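You operate a simulated robot arm through the tools that you are given. There is no shell and no other tool.

The job below is to be done with a simulated robot arm. You get a single attempt, and the scene is never put back.

JOB
Dust the dough ball and press it down on the board with the masher.
Fine: masher back, lid on the flour tub. Set down upright: wooden masher.

Only the result counts: the job must be done as asked and must still hold three seconds after the hand-in. Knocking over, shifting, dropping, spilling or breaking anything else fails it. Lids that push on must go on centred and level and be pressed home; caps that screw on are set level and turned clockwise until they are tight.

ROBOT AND FRAMES
A 6-joint arm with a two-finger parallel gripper, fixed in place. Base frame: the origin is on the floor under the middle of its stand, x ahead of it, y to its left, z up; the work surface is at about z = 800. Units: mm, degrees, N and s.
With the tool pointing down near the work surface it reaches from about 240 to 640 mm from the base axis. Its first joint turns from -66.0 to 66.0 degrees. Payload 2.7 kg.
Tool frame: the origin (TCP) lies between the finger pads and is the grasp point; the fingertips stand 23 mm ahead of it; z points along the fingers, y is the line along which they close. Largest opening 94 mm; finger width 38, thickness 10; the body of the gripper, 54 by 96 mm, starts 39 mm behind the TCP.
Orientation is told as [roll, pitch, yaw] about the base's x, y, z axes, in that order, counted from this pose: with the fingers straight down and closing along the base's y, the tool's x points along the base's -x, its y along +y and its z along -z.

CONTROLS
- The arm moves only by the tool apply_moves. Its argument "moves" is a list that holds one entry, the list of rows, each a list of 7 numbers: the shift along the tool's x, y, z in units of 300 mm (1.0 is 300 mm), then the turn, a rotation vector about the tool's x, y, z in units of 180 degrees (1.0 is 180 degrees), then the gripper command, from -1 (fully open) to 1 (shut), values between in proportion. In form: [[[tx, ty, tz, wx, wy, wz, grip], ...]]. A call has 1 to 20 rows; each row is the pose to reach, as a shift and turn from the pose commanded when the call began, along the tool's axes at that moment. A call with a number of a shift or a turn outside -1 to 1 is refused whole. Each row takes 0.2 s and may step no farther than 50 mm and 8.6 degrees from the row before; otherwise, or with a gripper value out of range, the whole call is refused. A pose out of reach is approached as far as the arm can. The call stops where the force on the tool passes 70 N (or 10 N more than at its start, if that is more) or the arm is blocked; 0.2 s more then pass. Each finger travels about 45 mm/s and halts on what it meets, pressing with about 24 N; the grip force reading is that of the motor and also rises with nothing between the fingers. The clock runs only during rows and for 0.2 s after the last one: add rows that repeat a pose to give the fingers time. The reply holds the time, the measured pose of the TCP, the force on the tool along the base axes, the opening and the grip force, in the units named above and with some noise, with the torque about the TCP (base axes, N m) and any sound that the robot's microphone picked up.
- Cameras (640 x 400 px; columns grow to the right, rows downward): "scene" is fixed at [58.9, -408.4, 1421.1]; the picture's right is [0.88, -0.48, 0.00], its down [-0.26, -0.47, -0.84] and it looks along [0.40, 0.74, -0.54] (base axes); focal length 314 px, centre (320, 200). "wrist" rides on the gripper at [86, 16, -74] in the tool frame; the picture's right is [-0.18, 0.98, 0.00], its down [-0.58, -0.11, -0.81] and it looks along [-0.79, -0.15, 0.59] (tool axes); focal length 243 px, centre (320, 200). There is no depth. A picture from a camera that has moved, and an enlarged one, comes with that camera's place and axes in the base frame and with its lens. The place of the scene camera against the robot may be out by one fixed shift of up to 25 mm in any direction.
- snapshot(camera): a new picture of that camera. The clock stands still meanwhile.
- zoom(camera, box): a new picture of the part [left, top, right, bottom] of that camera's present view, enlarged. The clock stands still meanwhile.
- hand_in(): hands the job in; it is judged then, once.

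Places have to be worked out from the pictures, the camera data and where the tool is seen. Open the gripper and draw the arm clear of the work before you hand the job in, unless the task says otherwise.

The tools are called as a command line: name --argument value ..., lists and objects as JSON in quotes. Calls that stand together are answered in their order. apply_moves: Moves the arm, as the interface text tells. Its arguments: {"type":"object","properties":{"moves":{"type":"array","items":{"type":"array","items":{"type":"array","items":{"type":"number"}}}}},"required":["moves"]} The other tools are called the same way: snapshot (camera) takes a picture; zoom (camera, box) takes an enlarged picture of a part of a camera's view; hand_in () hands the job in.

At the start:

```text
time: 0.0
tcp_pos: [377.7, 12.9, 1190.3]
tool_rot: [0.0, -0.1, 0.2]
wrist_force: [0.1, -1.0, 0.1]
moment: [0.0, 0.0, -0.02]
opening: 94.1
finger_force: 0.1
```

scene: 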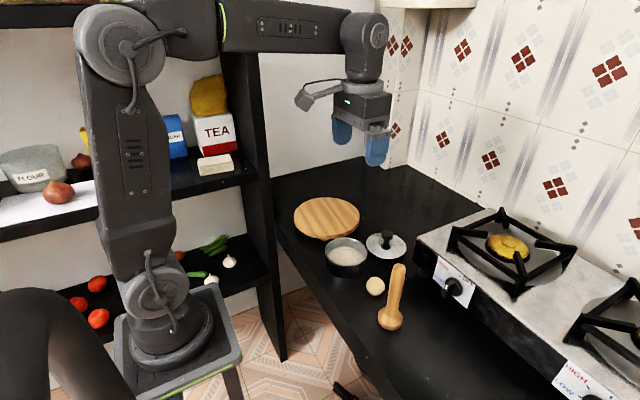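
wrist: 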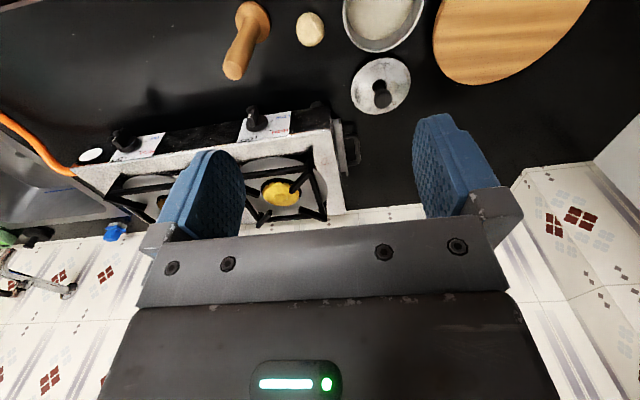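

I see a round board, an open flour tub, its lid with a knob, a dough ball and a wooden masher standing on the counter. I'll enlarge the scene view to work out positions.

zoom --camera "scene" --box '[270, 180, 450, 340]'

zoom --camera "wrist" --box '[200, 0, 600, 130]'

```text
2.50 times, centred on (360, 260) of scene
camera zoom: at [58.9, -408.4, 1421.1], right [0.88, -0.48, 0.0], down [-0.26, -0.47, -0.84], along [0.4, 0.74, -0.54], focal length 786 px, centre (220, 50)
```

zoom: 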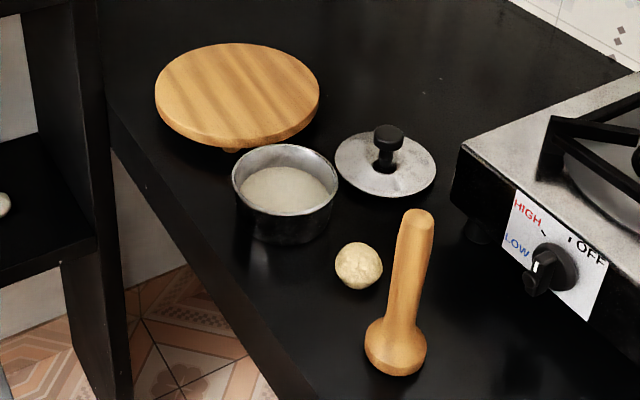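

```text
1.60 times, centred on (400, 65) of wrist
camera zoom: at [291.0, 30.9, 1266.2], right [0.18, 0.98, 0.0], down [0.58, -0.11, 0.81], along [0.79, -0.15, -0.59], focal length 388 px, centre (192, 416)
```

zoom: 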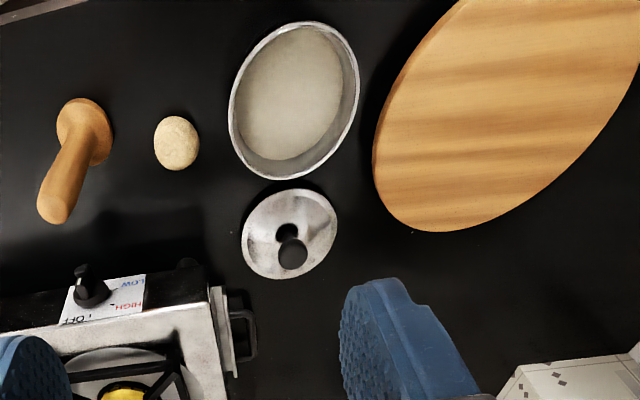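

The wrist view puts the dough ball near (435,-12), masher near (411,-100), tub near (413,96) and lid near (559,102). I'll lower and draw back the arm a little for a better wrist view to refine these.

apply_moves --moves '[[[0.04, -0.01, 0.117, 0, 0, 0, -1], [0.08, -0.02, 0.233, 0, 0, 0, -1], [0.12, -0.03, 0.35, 0, 0, 0, -1], [0.159, -0.043, 0.467, 0, 0, 0, -1], [0.159, -0.043, 0.467, 0, 0, 0, -1]]]'

snapshot --camera "wrist"

snapshot --camera "scene"

```text
time: 1.2
tcp_pos: [329.6, 0.8, 1050.4]
tool_rot: [0.0, 0.1, 0.1]
wrist_force: [0.4, -0.8, 1.0]
moment: [0.01, -0.02, 0.01]
opening: 93.9
finger_force: 0.0
```

```text
taken
camera wrist: at [243.1, 17.9, 1124.1], right [0.18, 0.98, 0.0], down [0.58, -0.11, 0.81], along [0.79, -0.15, -0.59], focal length 243 px, centre (320, 200)
```

wrist: 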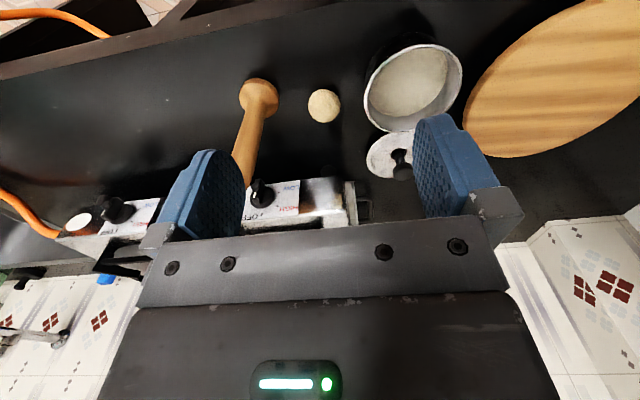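

```text
taken
```

scene: 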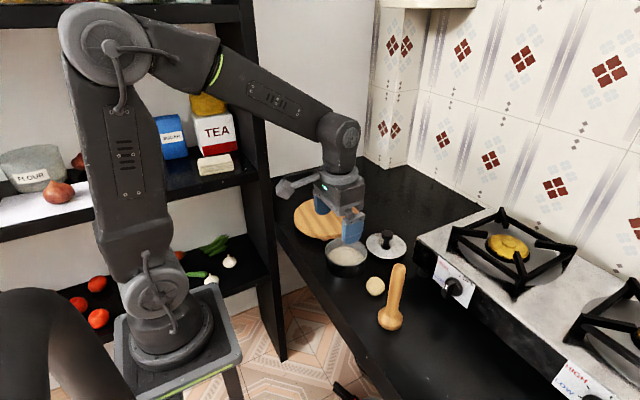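

I'll zoom into this wrist view for precise outlines.

zoom --camera "wrist" --box '[220, 20, 420, 145]'

zoom --camera "wrist" --box '[340, 0, 640, 187]'

```text
3.20 times, centred on (320, 82) of wrist
camera zoom: at [243.1, 17.9, 1124.1], right [0.18, 0.98, 0.0], down [0.58, -0.11, 0.81], along [0.79, -0.15, -0.59], focal length 776 px, centre (320, 576)
```

zoom: 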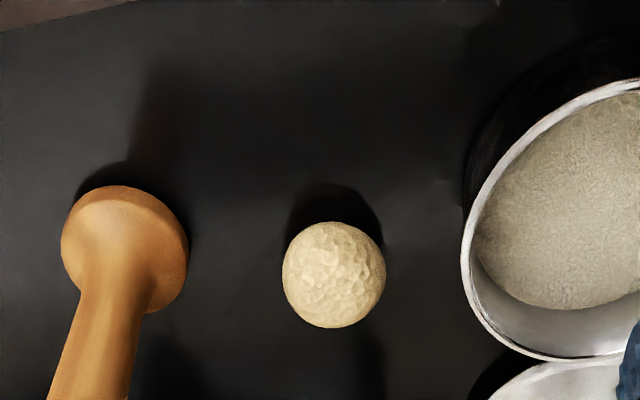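

```text
2.13 times, centred on (490, 94) of wrist
camera zoom: at [243.1, 17.9, 1124.1], right [0.18, 0.98, 0.0], down [0.58, -0.11, 0.81], along [0.79, -0.15, -0.59], focal length 518 px, centre (-43, 427)
```

zoom: 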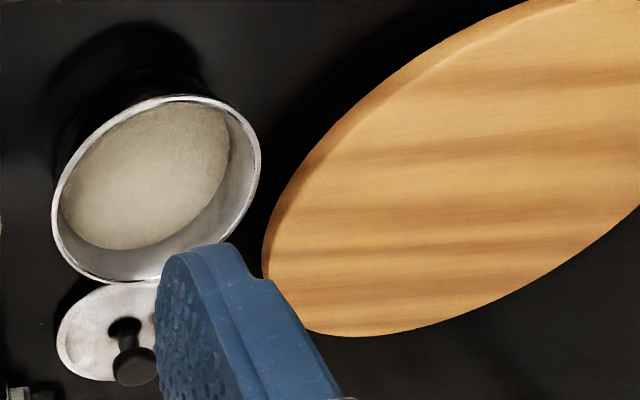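

Estimates: ball centre ≈ (433,-11,822) with Ø45; masher ≈ (408,-98), base Ø55 and about 176 tall; tub rim centre ≈ (414,98,847), flour at about z 825. I'll go above the ball with fingers partly open so that I stay clear of the masher and tub.

apply_moves --moves '[[[-0.06, -0.007, 0.08, 0, 0, 0, -0.38], [-0.12, -0.014, 0.16, 0, 0, 0, -0.38], [-0.18, -0.021, 0.25, 0, 0, 0, -0.38], [-0.24, -0.028, 0.34, 0, 0, 0, -0.38], [-0.3, -0.035, 0.43, 0, 0, 0, -0.38], [-0.3447, -0.0393, 0.5, 0, 0, 0, -0.38], [-0.3447, -0.0393, 0.5, 0, 0, 0, -0.38]]]'

snapshot --camera "wrist"

zoom --camera "scene" --box '[270, 180, 450, 340]'

```text
time: 2.8
tcp_pos: [433.7, -10.5, 899.8]
tool_rot: [0.0, -0.1, 0.1]
wrist_force: [-0.4, 0.1, 0.2]
moment: [0.05, -0.01, -0.03]
opening: 65.0
finger_force: 0.1
```

```text
taken
camera wrist: at [347.2, 6.8, 974.4], right [0.18, 0.98, 0.0], down [0.58, -0.11, 0.81], along [0.79, -0.15, -0.59], focal length 243 px, centre (320, 200)
```

wrist: 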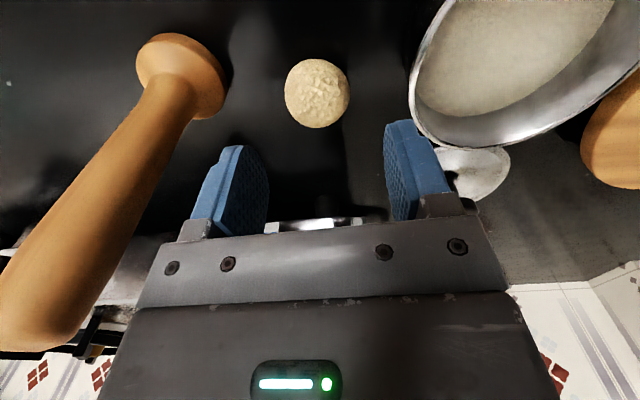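

```text
2.50 times, centred on (360, 260) of scene
camera zoom: at [58.9, -408.4, 1421.1], right [0.88, -0.48, 0.0], down [-0.26, -0.47, -0.84], along [0.4, 0.74, -0.54], focal length 786 px, centre (220, 50)
```

zoom: 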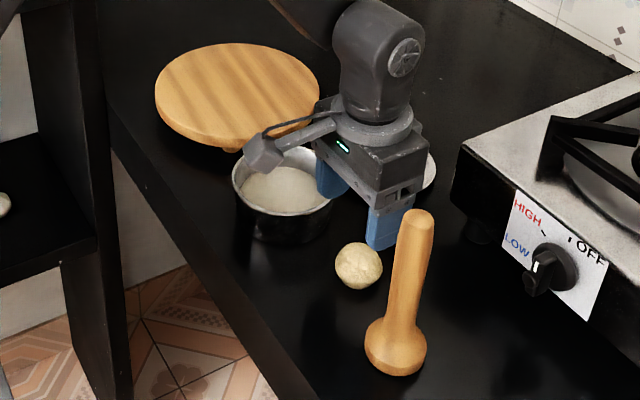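

The ball still reads at (433.6,-11,822), right under the tool. I'll descend to z ≈ 833 and close gently on it.

apply_moves --moves '[[[0, -0.0015, 0.06, 0, 0, 0, -0.38], [0, -0.0015, 0.12, 0, 0, 0, -0.38], [0, -0.0015, 0.18, 0, 0, 0, -0.38], [0, -0.0015, 0.2233, 0, 0, 0, -0.38], [0, -0.0015, 0.2233, 0, 0, 0, -0.38], [0, -0.0015, 0.2233, 0, 0, 0, 0], [0, -0.0015, 0.2233, 0, 0, 0, 0.12], [0, -0.0015, 0.2233, 0, 0, 0, 0.12], [0, -0.0015, 0.2233, 0, 0, 0, 0.12]]]'

snapshot --camera "wrist"

zoom --camera "scene" --box '[320, 230, 440, 337]'

```text
time: 4.8
tcp_pos: [434.0, -11.1, 834.3]
tool_rot: [0.0, 0.0, 0.2]
wrist_force: [0.1, 0.3, -1.1]
moment: [0.02, -0.01, 0.04]
opening: 46.8
finger_force: 24.0
```

```text
taken
camera wrist: at [347.5, 5.8, 908.7], right [0.18, 0.98, 0.0], down [0.58, -0.11, 0.81], along [0.79, -0.15, -0.59], focal length 243 px, centre (320, 200)
```

wrist: 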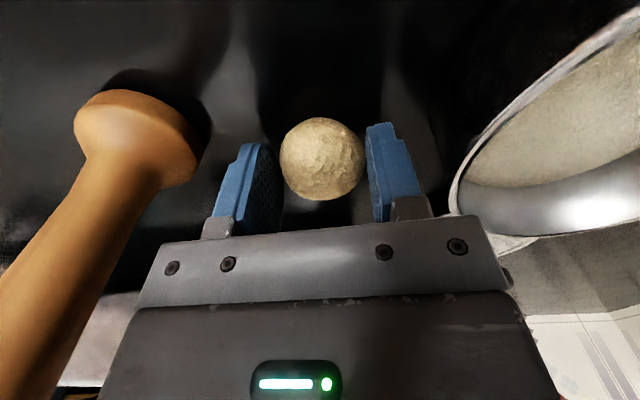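

```text
3.74 times, centred on (380, 284) of scene
camera zoom: at [58.9, -408.4, 1421.1], right [0.88, -0.48, 0.0], down [-0.26, -0.47, -0.84], along [0.4, 0.74, -0.54], focal length 1175 px, centre (96, -112)
```

zoom: 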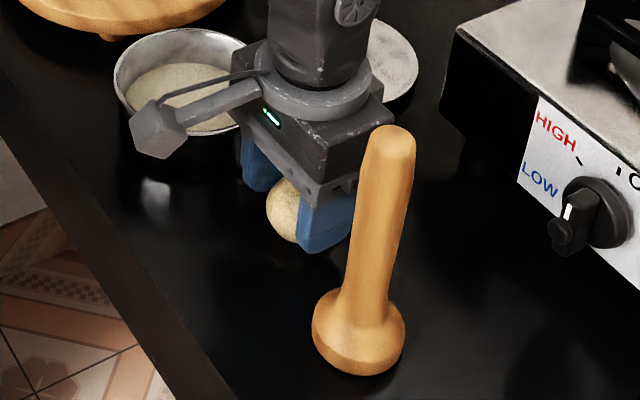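

The ball is gripped (46.8 mm, 24 N). Ball bottom sits about 34 mm below the TCP; I'll lift to z ≈ 930 and move over the tub centre (414,98).

apply_moves --moves '[[[0, 0, -0.04, 0, 0, 0, 0.15], [0, 0, -0.1, 0, 0, 0, 0.15], [0, 0, -0.18, 0, 0, 0, 0.15], [0, 0, -0.26, 0, 0, 0, 0.15], [0, 0, -0.32, 0, 0, 0, 0.15], [0.01, 0.06, -0.32, 0, 0, 0, 0.15], [0.03, 0.16, -0.32, 0, 0, 0, 0.15], [0.05, 0.26, -0.32, 0, 0, 0, 0.15], [0.06, 0.34, -0.32, 0, 0, 0, 0.15], [0.06, 0.363, -0.32, 0, 0, 0, 0.15], [0.06, 0.363, -0.32, 0, 0, 0, 0.15]]]'

snapshot --camera "wrist"

zoom --camera "scene" --box '[270, 180, 450, 340]'

```text
time: 7.2
tcp_pos: [415.5, 96.1, 929.2]
tool_rot: [-0.1, 0.0, 0.0]
wrist_force: [-0.4, -0.4, -0.5]
moment: [-0.02, 0.01, -0.02]
opening: 47.1
finger_force: 24.2
```

```text
taken
camera wrist: at [329.0, 114.4, 1004.1], right [0.18, 0.98, 0.0], down [0.58, -0.11, 0.81], along [0.79, -0.15, -0.59], focal length 243 px, centre (320, 200)
```

wrist: 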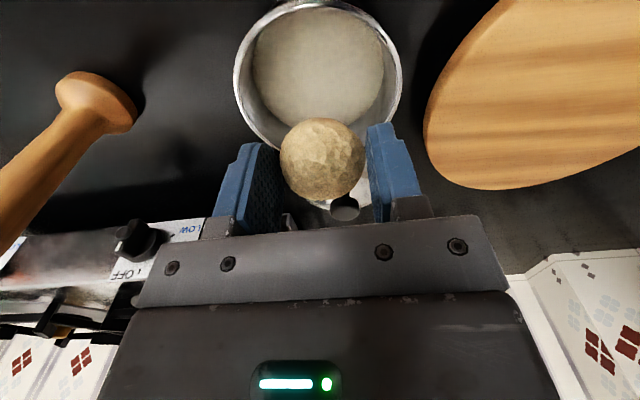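

```text
2.50 times, centred on (360, 260) of scene
camera zoom: at [58.9, -408.4, 1421.1], right [0.88, -0.48, 0.0], down [-0.26, -0.47, -0.84], along [0.4, 0.74, -0.54], focal length 786 px, centre (220, 50)
```

zoom: 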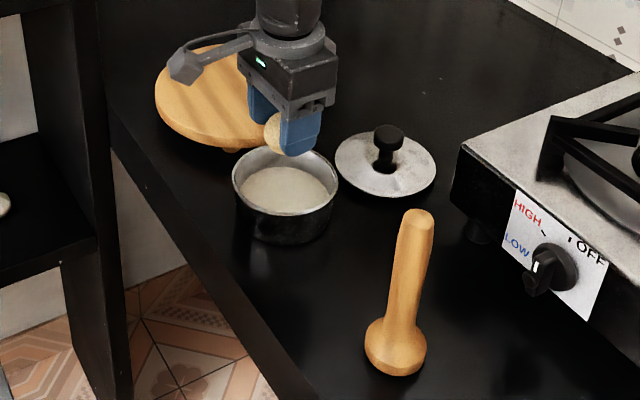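

The tub centre reads ≈ (413,98). I'll descend so that the ball's lower side sinks slightly into the flour (TCP ≈ 851), watching the force.

apply_moves --moves '[[[0, 0.006, 0.06, 0, 0, 0, 0.15], [0, 0.006, 0.12, 0, 0, 0, 0.15], [0, 0.006, 0.17, 0, 0, 0, 0.15], [0, 0.006, 0.2, 0, 0, 0, 0.15], [0, 0.006, 0.22, 0, 0, 0, 0.15], [0, 0.006, 0.235, 0, 0, 0, 0.15], [0, 0.006, 0.245, 0, 0, 0, 0.15], [0, 0.006, 0.255, 0, 0, 0, 0.15], [0, 0.006, 0.26, 0, 0, 0, 0.15], [0, 0.006, 0.26, 0, 0, 0, 0.15]]]'

snapshot --camera "wrist"

zoom --camera "scene" --box '[300, 200, 420, 307]'

```text
time: 9.4
tcp_pos: [417.2, 100.0, 852.6]
tool_rot: [0.1, -0.3, 0.1]
wrist_force: [0.6, -1.7, 21.7]
moment: [-0.07, -0.22, -0.03]
opening: 47.3
finger_force: 24.1
```

```text
taken
camera wrist: at [329.4, 116.6, 927.7], right [0.18, 0.98, 0.0], down [0.58, -0.11, 0.81], along [0.8, -0.15, -0.59], focal length 243 px, centre (320, 200)
```

wrist: 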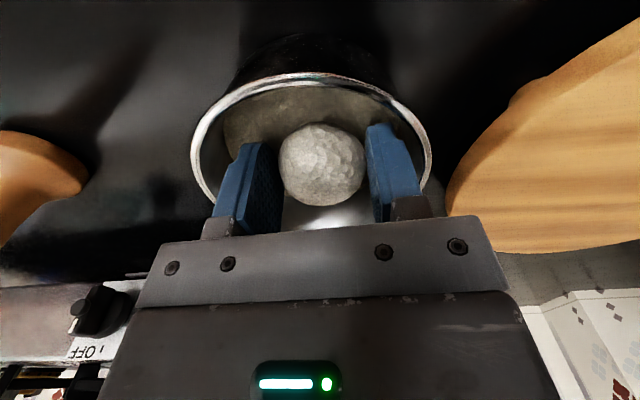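

```text
3.74 times, centred on (360, 254) of scene
camera zoom: at [58.6, -408.5, 1421.1], right [0.88, -0.48, 0.0], down [-0.26, -0.47, -0.84], along [0.4, 0.74, -0.54], focal length 1175 px, centre (170, -0)
```

zoom: 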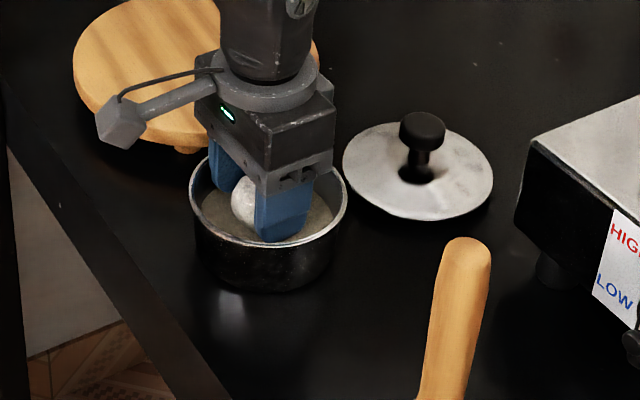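

The flour gave 21.7 N of contact and the ball has visibly turned white, so it's dusted. I'll lift straight up and check.

apply_moves --moves '[[[0, 0, -0.02, 0, 0, 0, 0.15], [0, 0, -0.06, 0, 0, 0, 0.15], [0, 0, -0.12, 0, 0, 0, 0.15], [0, 0, -0.2, 0, 0, 0, 0.15], [0, 0, -0.28, 0, 0, 0, 0.15], [0, 0, -0.36, 0, 0, 0, 0.15], [0, 0, -0.36, 0, 0, 0, 0.15]]]'

snapshot --camera "wrist"

zoom --camera "scene" --box '[270, 180, 450, 340]'

```text
time: 11.0
tcp_pos: [416.1, 101.9, 961.2]
tool_rot: [-0.1, -0.1, 0.1]
wrist_force: [-0.6, 0.3, -0.4]
moment: [0.0, 0.01, -0.04]
opening: 46.8
finger_force: 24.2
```

```text
taken
camera wrist: at [329.3, 118.1, 1034.9], right [0.18, 0.98, 0.0], down [0.58, -0.11, 0.81], along [0.79, -0.15, -0.59], focal length 243 px, centre (320, 200)
```

wrist: 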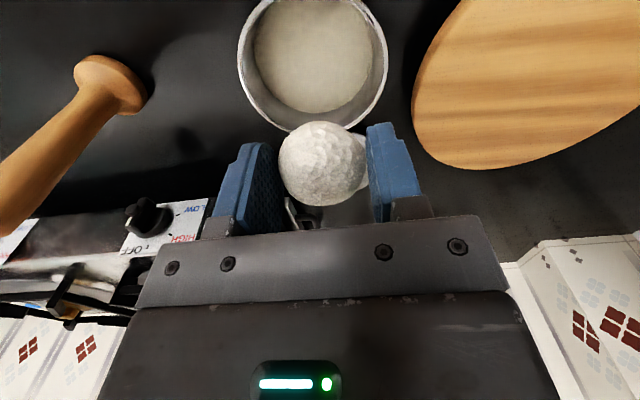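

```text
2.50 times, centred on (360, 260) of scene
camera zoom: at [58.9, -408.4, 1421.1], right [0.88, -0.48, 0.0], down [-0.26, -0.47, -0.84], along [0.4, 0.74, -0.54], focal length 786 px, centre (220, 50)
```

zoom: 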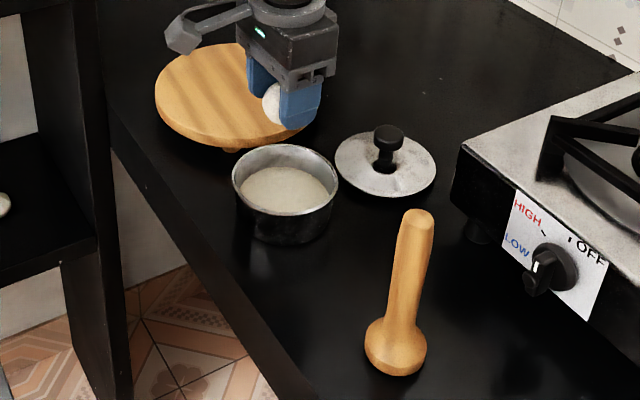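

The ball is white all over and the tub hasn't moved. Next I move toward the board, staying high, to find its centre and height.

apply_moves --moves '[[[-0.013, 0.05, 0, 0, 0, 0, 0.15], [-0.027, 0.12, 0, 0, 0, 0, 0.15], [-0.04, 0.2, 0, 0, 0, 0, 0.15], [-0.053, 0.28, 0, 0, 0, 0, 0.15], [-0.067, 0.36, 0, 0, 0, 0, 0.15], [-0.08, 0.43, 0, 0, 0, 0, 0.15], [-0.08, 0.43, 0, 0, 0, 0, 0.15]]]'

snapshot --camera "wrist"

zoom --camera "scene" --box '[270, 160, 450, 280]'

```text
time: 12.6
tcp_pos: [437.7, 228.7, 960.2]
tool_rot: [0.0, 0.0, 0.0]
wrist_force: [-0.9, -0.1, -0.4]
moment: [-0.03, 0.0, -0.02]
opening: 47.0
finger_force: 23.6
```

```text
taken
camera wrist: at [352.7, 245.7, 1033.9], right [0.18, 0.98, 0.0], down [0.58, -0.11, 0.81], along [0.79, -0.15, -0.59], focal length 243 px, centre (320, 200)
```

wrist: 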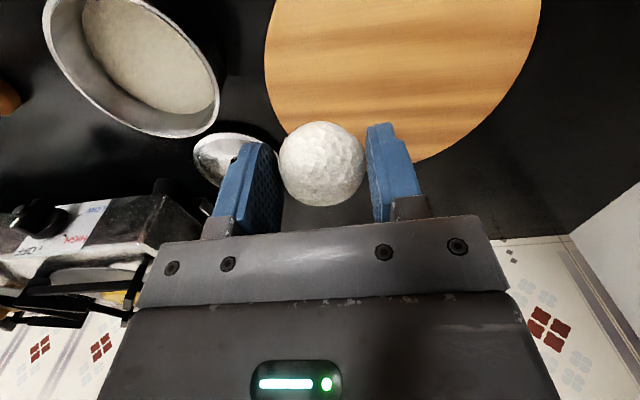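

```text
3.33 times, centred on (360, 220) of scene
camera zoom: at [58.9, -408.4, 1421.1], right [0.88, -0.48, 0.0], down [-0.26, -0.47, -0.84], along [0.4, 0.74, -0.54], focal length 1048 px, centre (187, 133)
```

zoom: 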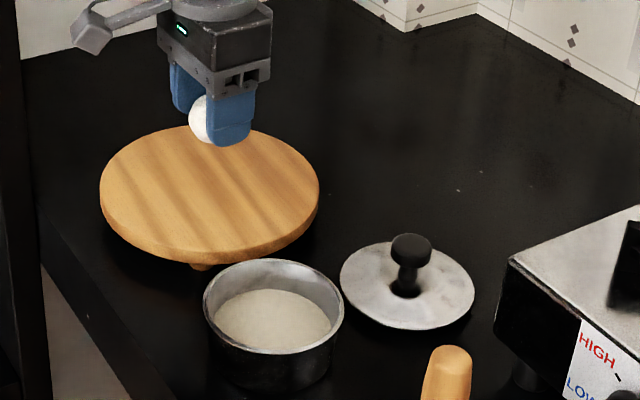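

Board fits a circle centred ≈ (475,282), radius ~105, top around z 834. I'll move above its centre and go down to TCP ≈ 885 first.

apply_moves --moves '[[[-0.03, 0.045, 0, 0, 0, 0, 0.15], [-0.07, 0.1, 0, 0, 0, 0, 0.15], [-0.105, 0.15, 0, 0, 0, 0, 0.15], [-0.124, 0.174, 0.02, 0, 0, 0, 0.15], [-0.124, 0.174, 0.08, 0, 0, 0, 0.15], [-0.124, 0.174, 0.15, 0, 0, 0, 0.15], [-0.124, 0.174, 0.21, 0, 0, 0, 0.15], [-0.124, 0.174, 0.25, 0, 0, 0, 0.15], [-0.124, 0.174, 0.25, 0, 0, 0, 0.15]]]'

snapshot --camera "wrist"

zoom --camera "scene" --box '[270, 160, 390, 260]'

```text
time: 14.6
tcp_pos: [476.9, 281.6, 887.2]
tool_rot: [0.0, 0.0, 0.1]
wrist_force: [-0.4, -0.1, -0.8]
moment: [-0.02, 0.0, 0.01]
opening: 47.0
finger_force: 24.5
```

```text
taken
camera wrist: at [389.9, 298.1, 960.4], right [0.18, 0.98, 0.0], down [0.58, -0.11, 0.81], along [0.79, -0.15, -0.59], focal length 243 px, centre (320, 200)
```

wrist: 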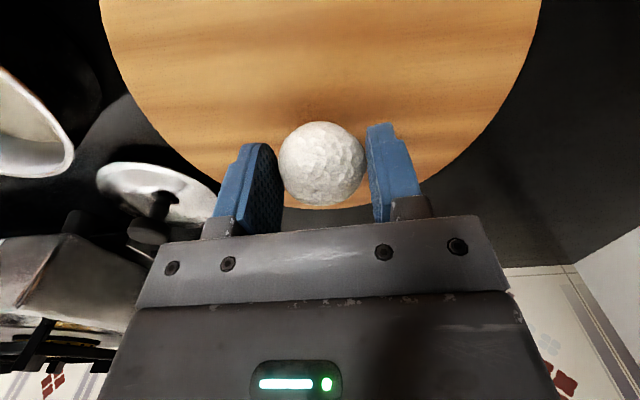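

```text
4.00 times, centred on (330, 210) of scene
camera zoom: at [58.9, -408.4, 1421.1], right [0.88, -0.48, 0.0], down [-0.26, -0.47, -0.84], along [0.4, 0.74, -0.54], focal length 1257 px, centre (280, 160)
```

zoom: 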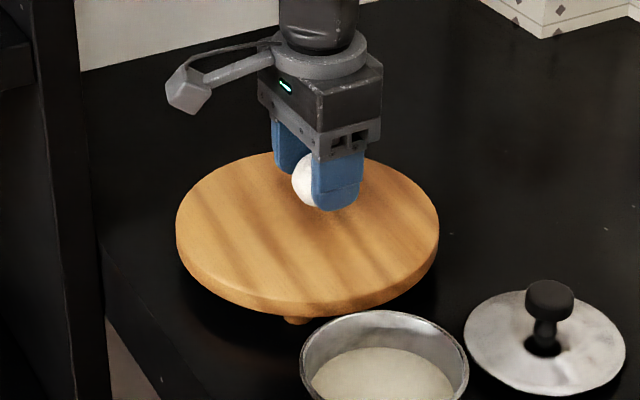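

The board centre refines to ≈ (471,283). I'll shift 4 mm back in x and lower to TCP ≈ 872, just above expected contact.

apply_moves --moves '[[[0.013, 0.003, 0.01, 0, 0, 0, 0.15], [0.013, 0.003, 0.02, 0, 0, 0, 0.15], [0.013, 0.003, 0.035, 0, 0, 0, 0.15], [0.013, 0.003, 0.05, 0, 0, 0, 0.15], [0.013, 0.003, 0.05, 0, 0, 0, 0.15]]]'

zoom --camera "scene" --box '[300, 180, 380, 240]'

```text
time: 15.8
tcp_pos: [471.6, 281.6, 871.8]
tool_rot: [0.0, 0.1, 0.1]
wrist_force: [0.4, -0.1, -1.1]
moment: [-0.01, 0.03, -0.01]
opening: 47.4
finger_force: 24.3
```

```text
6.67 times, centred on (340, 210) of scene
camera zoom: at [58.9, -408.4, 1421.1], right [0.88, -0.48, 0.0], down [-0.26, -0.47, -0.84], along [0.4, 0.74, -0.54], focal length 2096 px, centre (187, 133)
```

zoom: 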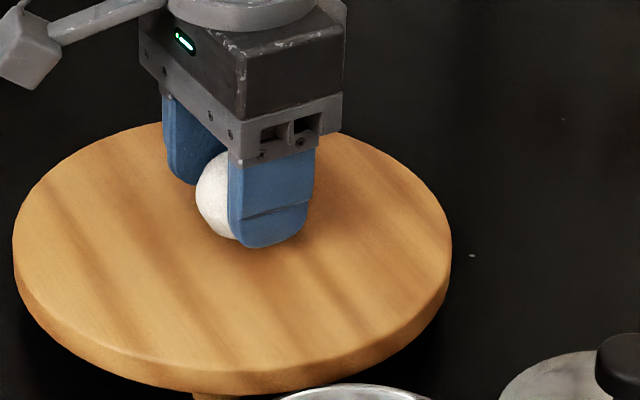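

No contact yet at 871.8. I'll lower a further 4 mm in small steps.

apply_moves --moves '[[[0, 0, 0.005, 0, 0, 0, 0.15], [0, 0, 0.01, 0, 0, 0, 0.15], [0, 0, 0.0133, 0, 0, 0, 0.15], [0, 0, 0.0133, 0, 0, 0, 0.15]]]'

```text
time: 16.8
tcp_pos: [471.7, 283.3, 868.0]
tool_rot: [0.1, -0.1, 0.2]
wrist_force: [-3.4, -0.8, 7.5]
moment: [0.0, -0.1, -0.03]
opening: 46.8
finger_force: 24.0
```

Contact at 868 (7.5 N), so the board top is at about z 834. I'll back off half a millimetre, open gently, and rise straight up.

apply_moves --moves '[[[0, 0, -0.002, 0, 0, 0, 0.15], [0, 0, -0.002, 0, 0, 0, 0], [0, 0, -0.002, 0, 0, 0, -0.1], [0, 0, -0.002, 0, 0, 0, -0.25], [0, 0, -0.002, 0, 0, 0, -0.4], [0, 0, -0.002, 0, 0, 0, -0.4], [0, 0, -0.05, 0, 0, 0, -0.4], [0, 0, -0.12, 0, 0, 0, -0.4], [0, 0, -0.2, 0, 0, 0, -0.4], [0, 0, -0.3, 0, 0, 0, -0.4], [0, 0, -0.4, 0, 0, 0, -0.4], [0, 0, -0.4, 0, 0, 0, -0.4]]]'

snapshot --camera "wrist"

zoom --camera "scene" --box '[270, 160, 450, 340]'

```text
time: 19.4
tcp_pos: [472.6, 281.7, 988.9]
tool_rot: [0.0, 0.0, 0.1]
wrist_force: [0.0, -0.6, 1.1]
moment: [-0.03, 0.0, 0.01]
opening: 65.9
finger_force: 0.0
```

```text
taken
camera wrist: at [385.8, 298.5, 1062.1], right [0.18, 0.98, 0.0], down [0.58, -0.11, 0.81], along [0.79, -0.15, -0.59], focal length 243 px, centre (320, 200)
```

wrist: 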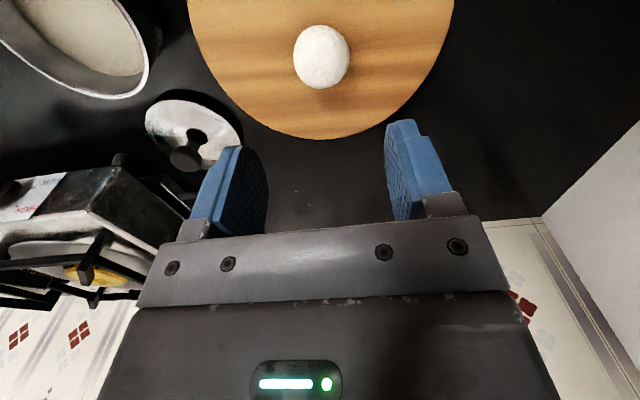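

```text
2.22 times, centred on (360, 250) of scene
camera zoom: at [58.9, -408.4, 1421.1], right [0.88, -0.48, 0.0], down [-0.26, -0.47, -0.84], along [0.4, 0.74, -0.54], focal length 699 px, centre (231, 89)
```

zoom: 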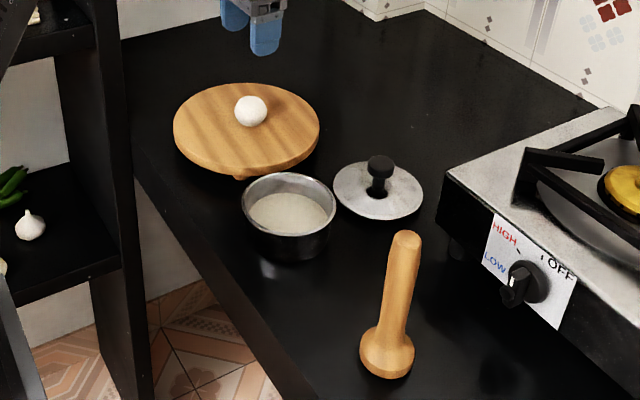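

Ball rests at (472,283), on the board's centre. Next I go high and across toward the masher.

apply_moves --moves '[[[0, 0, -0.12, 0, 0, 0, -0.4], [0, -0.03, -0.25, 0, 0, 0, -0.4], [0.02, -0.15, -0.25, 0, 0, 0, -0.4], [0.04, -0.28, -0.25, 0, 0, 0, -0.4], [0.06, -0.41, -0.25, 0, 0, 0, -0.4], [0.08, -0.54, -0.25, 0, 0, 0, -0.4], [0.1, -0.67, -0.25, 0, 0, 0, -0.4], [0.13, -0.8, -0.25, 0, 0, 0, -0.4], [0.16, -0.92, -0.25, 0, 0, 0, -0.4], [0.18, -1.0, -0.25, 0, 0, 0, -0.4], [0.18, -1.0, -0.25, 0, 0, 0, -0.4]]]'

snapshot --camera "wrist"

```text
time: 21.8
tcp_pos: [419.8, -19.2, 1060.3]
tool_rot: [0.0, -0.1, 0.1]
wrist_force: [-0.7, 0.4, -0.1]
moment: [0.01, -0.01, -0.01]
opening: 65.6
finger_force: 0.0
```

```text
taken
camera wrist: at [332.5, -2.3, 1135.4], right [0.18, 0.98, 0.0], down [0.58, -0.11, 0.81], along [0.79, -0.15, -0.59], focal length 243 px, centre (320, 200)
```

wrist: 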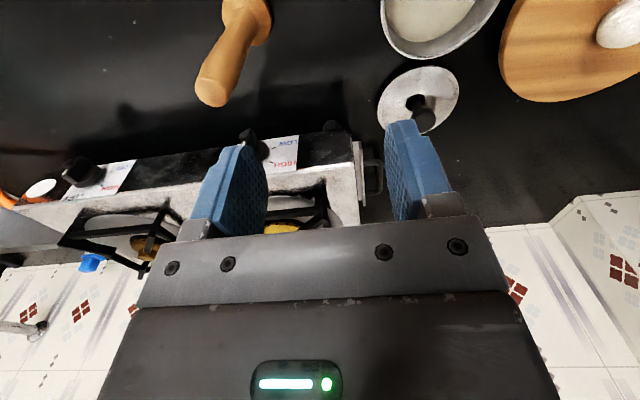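

The handle top reads at ≈ (409,-94). I'll move above it and take another look.

apply_moves --moves '[[[0.01, -0.08, 0, 0, 0, 0, -0.4], [0.02, -0.17, 0, 0, 0, 0, -0.4], [0.033, -0.253, 0, 0, 0, 0, -0.4], [0.033, -0.253, 0, 0, 0, 0, -0.4]]]'

snapshot --camera "wrist"

zoom --camera "scene" --box '[320, 180, 470, 340]'

```text
time: 22.8
tcp_pos: [408.6, -92.4, 1062.4]
tool_rot: [0.0, -0.1, 0.1]
wrist_force: [-0.1, 0.0, 0.2]
moment: [0.01, -0.01, -0.01]
opening: 65.8
finger_force: 0.0
```

```text
taken
camera wrist: at [322.1, -76.2, 1136.9], right [0.18, 0.98, 0.0], down [0.58, -0.11, 0.81], along [0.79, -0.15, -0.59], focal length 243 px, centre (320, 200)
```

wrist: 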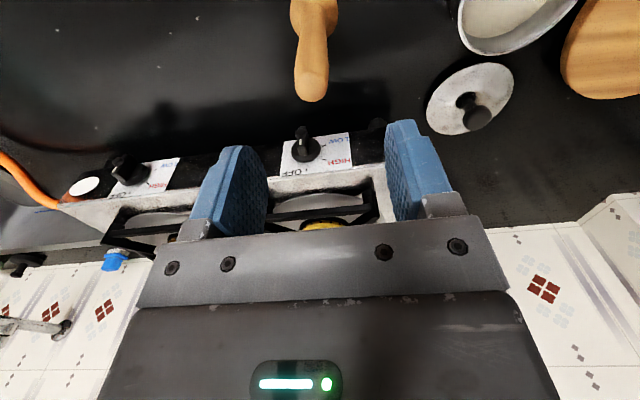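

```text
2.50 times, centred on (395, 260) of scene
camera zoom: at [58.9, -408.4, 1421.1], right [0.88, -0.48, 0.0], down [-0.26, -0.47, -0.84], along [0.4, 0.74, -0.54], focal length 786 px, centre (132, 50)
```

zoom: 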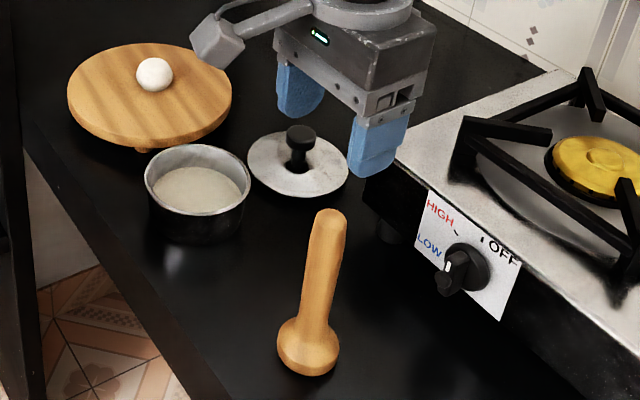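

Handle axis ≈ (409,-97), top near z 975. I'll descend around it to TCP ≈ 960 with the fingers straddling the handle.

apply_moves --moves '[[[0, -0.0153, 0.05, 0, 0, 0, -0.4], [0, -0.0153, 0.12, 0, 0, 0, -0.4], [0, -0.0153, 0.19, 0, 0, 0, -0.4], [0, -0.0153, 0.26, 0, 0, 0, -0.4], [0, -0.0153, 0.31, 0, 0, 0, -0.4], [0, -0.0153, 0.34, 0, 0, 0, -0.4], [0, -0.0153, 0.34, 0, 0, 0, -0.4]]]'

snapshot --camera "wrist"

zoom --camera "scene" --box '[340, 210, 460, 330]'

```text
time: 24.4
tcp_pos: [409.9, -99.3, 958.9]
tool_rot: [-0.1, 0.0, 0.0]
wrist_force: [-0.1, 0.1, -0.1]
moment: [-0.03, 0.01, -0.04]
opening: 65.7
finger_force: 0.1
```

```text
taken
camera wrist: at [323.1, -81.9, 1034.0], right [0.18, 0.98, 0.0], down [0.58, -0.11, 0.81], along [0.79, -0.15, -0.59], focal length 243 px, centre (320, 200)
```

wrist: 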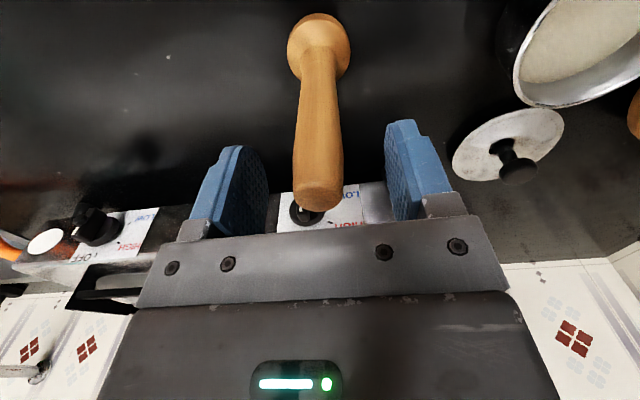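

```text
3.33 times, centred on (400, 270) of scene
camera zoom: at [58.9, -408.4, 1421.1], right [0.88, -0.48, 0.0], down [-0.26, -0.47, -0.84], along [0.4, 0.74, -0.54], focal length 1048 px, centre (53, -33)
```

zoom: 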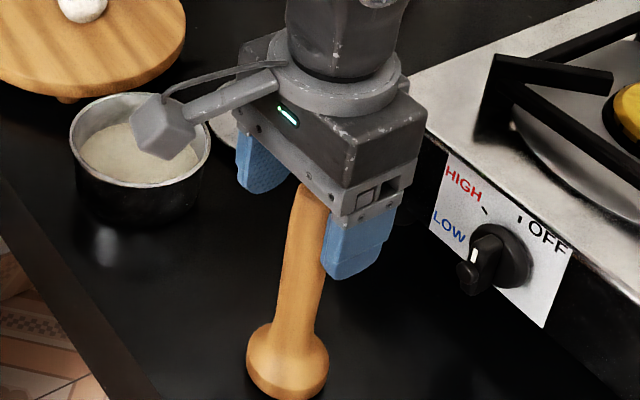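

The handle is centred between the fingers (axis ≈ (408,-98.5)), top ≈ z 966. I want the palm close to the handle top so pressing is supported, so I'll lower to TCP ≈ 934.

apply_moves --moves '[[[0.004, 0.002, 0.03, 0, 0, 0, -0.4], [0.004, 0.002, 0.06, 0, 0, 0, -0.4], [0.004, 0.002, 0.083, 0, 0, 0, -0.4], [0.004, 0.002, 0.083, 0, 0, 0, -0.4]]]'

zoom --camera "scene" --box '[340, 210, 460, 330]'

snapshot --camera "wrist"

```text
time: 25.4
tcp_pos: [408.6, -98.7, 934.5]
tool_rot: [0.0, -0.1, 0.1]
wrist_force: [0.1, 0.3, -0.4]
moment: [0.01, -0.02, 0.05]
opening: 65.6
finger_force: 0.2
```

```text
3.33 times, centred on (400, 270) of scene
camera zoom: at [58.9, -408.4, 1421.1], right [0.88, -0.48, 0.0], down [-0.26, -0.47, -0.84], along [0.4, 0.74, -0.54], focal length 1048 px, centre (53, -33)
```

zoom: 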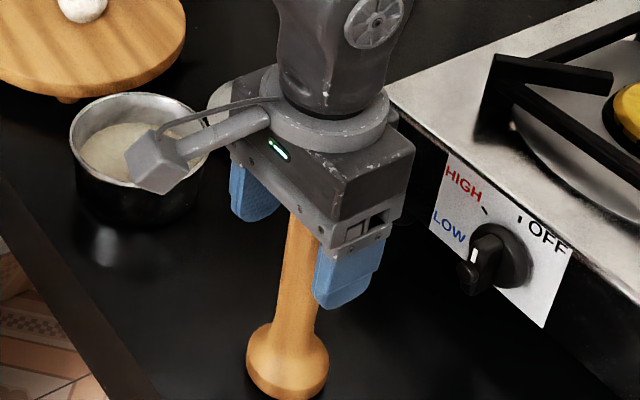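

```text
taken
camera wrist: at [322.0, -80.8, 1008.6], right [0.18, 0.98, 0.0], down [0.58, -0.11, 0.81], along [0.79, -0.15, -0.59], focal length 243 px, centre (320, 200)
```

wrist: 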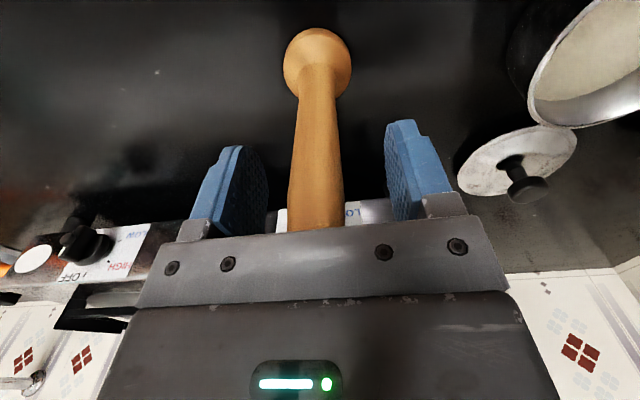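

No palm contact yet. I'll lower in 3 mm increments to find the handle top.

apply_moves --moves '[[[0, 0, 0.005, 0, 0, 0, -0.4], [0, 0, 0.01, 0, 0, 0, -0.4], [0, 0, 0.01, 0, 0, 0, -0.4]]]'

```text
time: 26.2
tcp_pos: [408.1, -98.4, 931.6]
tool_rot: [-0.1, -0.1, -0.1]
wrist_force: [-0.6, -0.7, -0.1]
moment: [0.02, 0.0, 0.0]
opening: 65.7
finger_force: 0.1
```

Still free at 931.6; another 3 mm down.

apply_moves --moves '[[[0, 0, 0.005, 0, 0, 0, -0.4], [0, 0, 0.01, 0, 0, 0, -0.4], [0, 0, 0.01, 0, 0, 0, -0.4]]]'

```text
time: 27.0
tcp_pos: [408.0, -98.9, 928.8]
tool_rot: [0.0, 0.0, 0.0]
wrist_force: [0.8, 0.3, 0.1]
moment: [-0.01, 0.01, 0.02]
opening: 65.5
finger_force: 0.0
```

Still no contact at 928.8; 3 mm more.

apply_moves --moves '[[[0, 0, 0.004, 0, 0, 0, -0.4], [0, 0, 0.007, 0, 0, 0, -0.4], [0, 0, 0.01, 0, 0, 0, -0.4], [0, 0, 0.01, 0, 0, 0, -0.4]]]'

```text
time: 28.0
tcp_pos: [408.9, -98.2, 927.8]
tool_rot: [0.0, -0.3, 0.1]
wrist_force: [-2.6, -1.9, 26.3]
moment: [0.01, -0.31, 0.02]
opening: 65.9
finger_force: 0.0
```

Palm touches the handle top at ≈ 927.5 (26 N). I'll back off 1.5 mm and close on the handle.

apply_moves --moves '[[[0, 0, -0.005, 0, 0, 0, -0.4], [0, 0, -0.005, 0, 0, 0, 0], [0, 0, -0.005, 0, 0, 0, 0.3], [0, 0, -0.005, 0, 0, 0, 0.6], [0, 0, -0.005, 0, 0, 0, 0.8], [0, 0, -0.005, 0, 0, 0, 0.8], [0, 0, -0.005, 0, 0, 0, 0.8]]]'

snapshot --camera "wrist"

zoom --camera "scene" --box '[340, 210, 460, 330]'

```text
time: 29.6
tcp_pos: [407.7, -98.3, 928.7]
tool_rot: [0.1, -0.2, 0.1]
wrist_force: [-1.0, -8.4, 23.1]
moment: [-0.45, -0.13, -0.08]
opening: 25.5
finger_force: 24.0
```

```text
taken
camera wrist: at [321.2, -81.2, 1002.4], right [0.18, 0.98, 0.0], down [0.58, -0.11, 0.81], along [0.79, -0.15, -0.59], focal length 243 px, centre (320, 200)
```

wrist: 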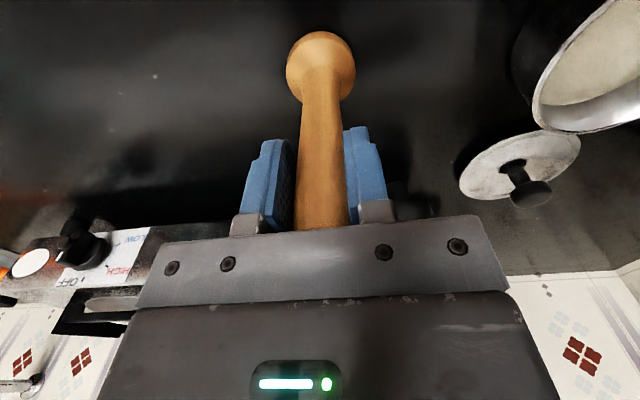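

```text
3.33 times, centred on (400, 270) of scene
camera zoom: at [58.5, -408.5, 1421.1], right [0.88, -0.48, 0.0], down [-0.26, -0.47, -0.84], along [0.4, 0.74, -0.54], focal length 1048 px, centre (53, -33)
```

zoom: 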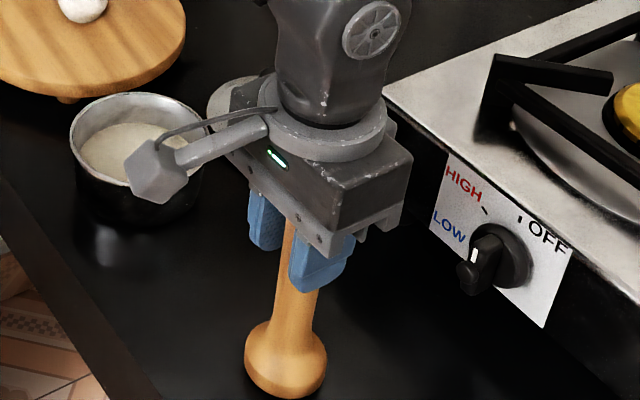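

The handle is held (25.5 mm, 24 N). Masher bottom is ≈ 128 mm below TCP. I'll lift it straight up by 120 mm and check it.

apply_moves --moves '[[[0, 0, -0.02, 0, 0, 0, 0.9], [0, 0, -0.06, 0, 0, 0, 0.9], [0, 0, -0.12, 0, 0, 0, 0.9], [0, 0, -0.2, 0, 0, 0, 0.9], [0, 0, -0.28, 0, 0, 0, 0.9], [0, 0, -0.36, 0, 0, 0, 0.9], [0, 0, -0.4, 0, 0, 0, 0.9], [0, 0, -0.4, 0, 0, 0, 0.9]]]'

snapshot --camera "wrist"

zoom --camera "scene" --box '[300, 140, 460, 340]'

```text
time: 31.4
tcp_pos: [408.1, -98.6, 1047.9]
tool_rot: [-0.1, -0.1, 0.1]
wrist_force: [-0.6, 0.7, -1.1]
moment: [0.0, 0.04, 0.0]
opening: 25.8
finger_force: 23.8
```

```text
taken
camera wrist: at [321.8, -81.4, 1121.5], right [0.18, 0.98, 0.0], down [0.58, -0.11, 0.81], along [0.79, -0.15, -0.59], focal length 243 px, centre (320, 200)
```

wrist: 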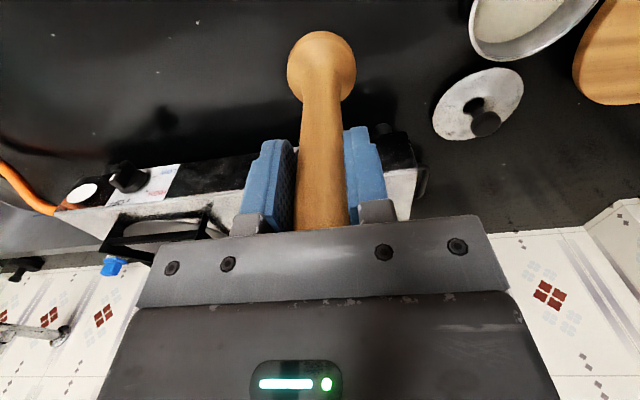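

```text
2.00 times, centred on (380, 240) of scene
camera zoom: at [58.9, -408.4, 1421.1], right [0.88, -0.48, 0.0], down [-0.26, -0.47, -0.84], along [0.4, 0.74, -0.54], focal length 629 px, centre (200, 120)
```

zoom: 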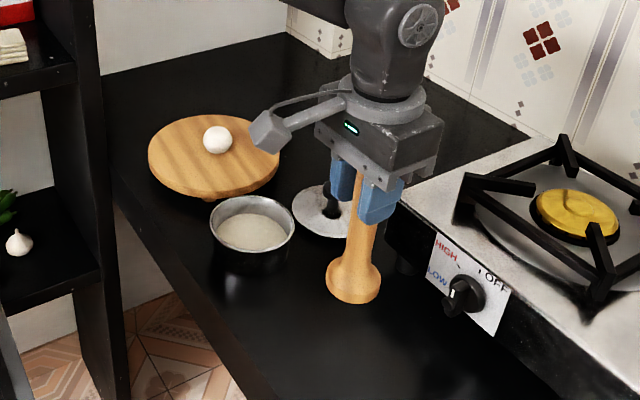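

Masher is held straight. Next I carry it across at this height (bottom ≈ z 920, clearing the tub and ball) toward the board.

apply_moves --moves '[[[-0.01, 0.05, 0, 0, 0, 0, 0.9], [-0.03, 0.14, 0, 0, 0, 0, 0.9], [-0.05, 0.25, 0, 0, 0, 0, 0.9], [-0.07, 0.36, 0, 0, 0, 0, 0.9], [-0.09, 0.47, 0, 0, 0, 0, 0.9], [-0.11, 0.58, 0, 0, 0, 0, 0.9], [-0.13, 0.69, 0, 0, 0, 0, 0.9], [-0.15, 0.8, 0, 0, 0, 0, 0.9], [-0.16, 0.88, 0, 0, 0, 0, 0.9], [-0.17, 0.93, 0, 0, 0, 0, 0.9], [-0.17, 0.95, 0, 0, 0, 0, 0.9], [-0.17, 0.95, 0, 0, 0, 0, 0.9]]]'

snapshot --camera "wrist"

```text
time: 34.0
tcp_pos: [458.0, 186.9, 1046.7]
tool_rot: [0.0, 0.0, 0.0]
wrist_force: [0.4, 0.3, -1.4]
moment: [-0.02, 0.02, -0.01]
opening: 25.6
finger_force: 23.6
```

```text
taken
camera wrist: at [371.5, 203.6, 1120.4], right [0.18, 0.98, 0.0], down [0.58, -0.11, 0.81], along [0.79, -0.15, -0.59], focal length 243 px, centre (320, 200)
```

wrist: 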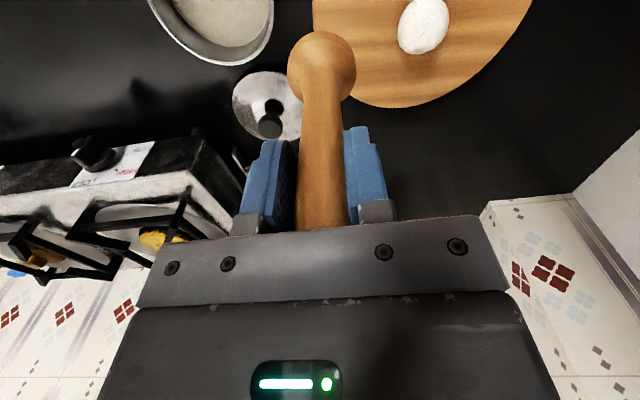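

The ball reads at (471,282). I'll move over it and lower to TCP ≈ 1020 (masher bottom ~11 mm above the ball).

apply_moves --moves '[[[-0.01, 0.06, 0, 0, 0, 0, 0.9], [-0.02, 0.14, 0, 0, 0, 0, 0.9], [-0.03, 0.22, 0, 0, 0, 0, 0.9], [-0.04, 0.29, 0, 0, 0, 0, 0.9], [-0.045, 0.318, 0, 0, 0, 0, 0.9], [-0.045, 0.318, 0, 0, 0, 0, 0.9], [-0.045, 0.318, 0.04, 0, 0, 0, 0.9], [-0.045, 0.318, 0.08, 0, 0, 0, 0.9], [-0.045, 0.318, 0.08, 0, 0, 0, 0.9]]]'

snapshot --camera "wrist"

zoom --camera "scene" --box '[280, 140, 400, 240]'

```text
time: 36.0
tcp_pos: [471.1, 283.1, 1023.2]
tool_rot: [0.0, 0.0, 0.0]
wrist_force: [0.3, 0.2, -1.2]
moment: [-0.01, 0.0, -0.01]
opening: 25.6
finger_force: 23.4
```

```text
taken
camera wrist: at [385.7, 299.7, 1097.9], right [0.18, 0.98, 0.0], down [0.58, -0.11, 0.81], along [0.79, -0.15, -0.59], focal length 243 px, centre (320, 200)
```

wrist: 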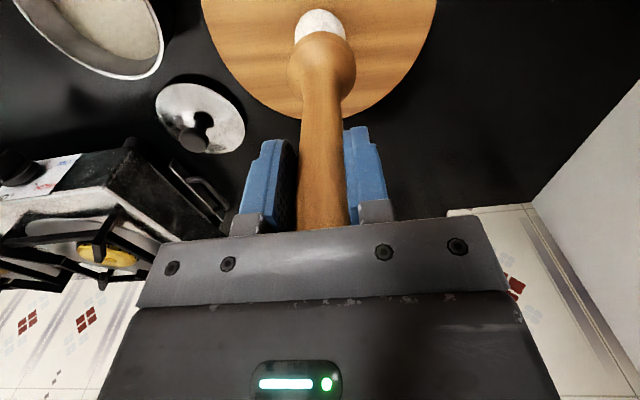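

```text
4.00 times, centred on (340, 190) of scene
camera zoom: at [58.9, -408.4, 1421.1], right [0.88, -0.48, 0.0], down [-0.26, -0.47, -0.84], along [0.4, 0.74, -0.54], focal length 1257 px, centre (240, 240)
```

zoom: 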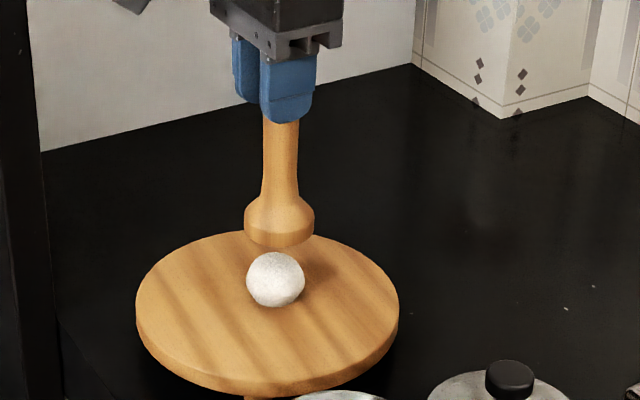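

Aligned within ~3 mm. I'll lower to make contact and see how the dough responds.

apply_moves --moves '[[[0, 0, 0.015, 0, 0, 0, 0.9], [0, 0, 0.03, 0, 0, 0, 0.9], [0, 0, 0.04, 0, 0, 0, 0.9], [0, 0, 0.05, 0, 0, 0, 0.9], [0, 0, 0.06, 0, 0, 0, 0.9], [0, 0, 0.06, 0, 0, 0, 0.9]]]'

zoom --camera "scene" --box '[280, 140, 400, 240]'

```text
time: 37.4
tcp_pos: [472.0, 282.2, 1005.4]
tool_rot: [0.1, 0.0, 0.1]
wrist_force: [0.0, 0.0, -1.3]
moment: [0.01, -0.01, -0.04]
opening: 25.4
finger_force: 23.7
```

```text
4.00 times, centred on (340, 190) of scene
camera zoom: at [58.9, -408.4, 1421.1], right [0.88, -0.48, 0.0], down [-0.26, -0.47, -0.84], along [0.4, 0.74, -0.54], focal length 1257 px, centre (240, 240)
```

zoom: 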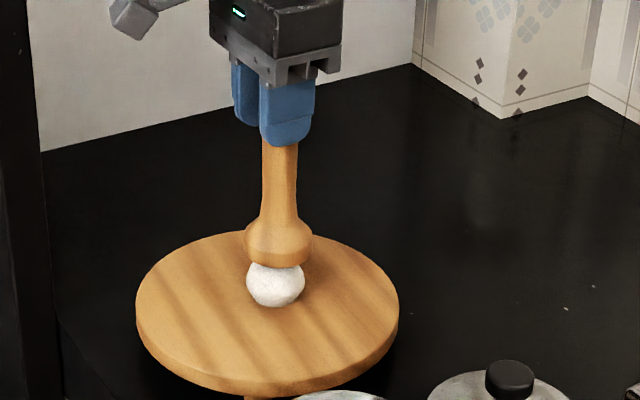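

No contact force yet at 1005. I'll continue down in small steps.

apply_moves --moves '[[[0, 0, 0.006, 0, 0, 0, 0.9], [0, 0, 0.012, 0, 0, 0, 0.9], [0, 0, 0.018, 0, 0, 0, 0.9], [0, 0, 0.018, 0, 0, 0, 0.9]]]'

zoom --camera "scene" --box '[280, 140, 400, 240]'

```text
time: 38.4
tcp_pos: [471.9, 280.2, 1001.4]
tool_rot: [0.0, 0.0, 0.0]
wrist_force: [0.3, 0.6, -1.4]
moment: [-0.01, -0.03, 0.0]
opening: 25.7
finger_force: 24.5
```

```text
4.00 times, centred on (340, 190) of scene
camera zoom: at [58.9, -408.4, 1421.1], right [0.88, -0.48, 0.0], down [-0.26, -0.47, -0.84], along [0.4, 0.74, -0.54], focal length 1257 px, centre (240, 240)
```

zoom: 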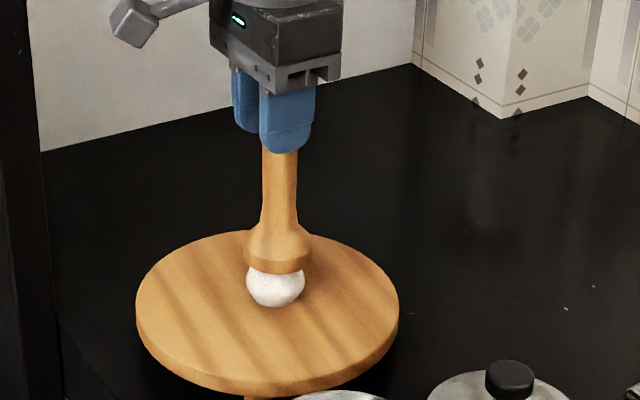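

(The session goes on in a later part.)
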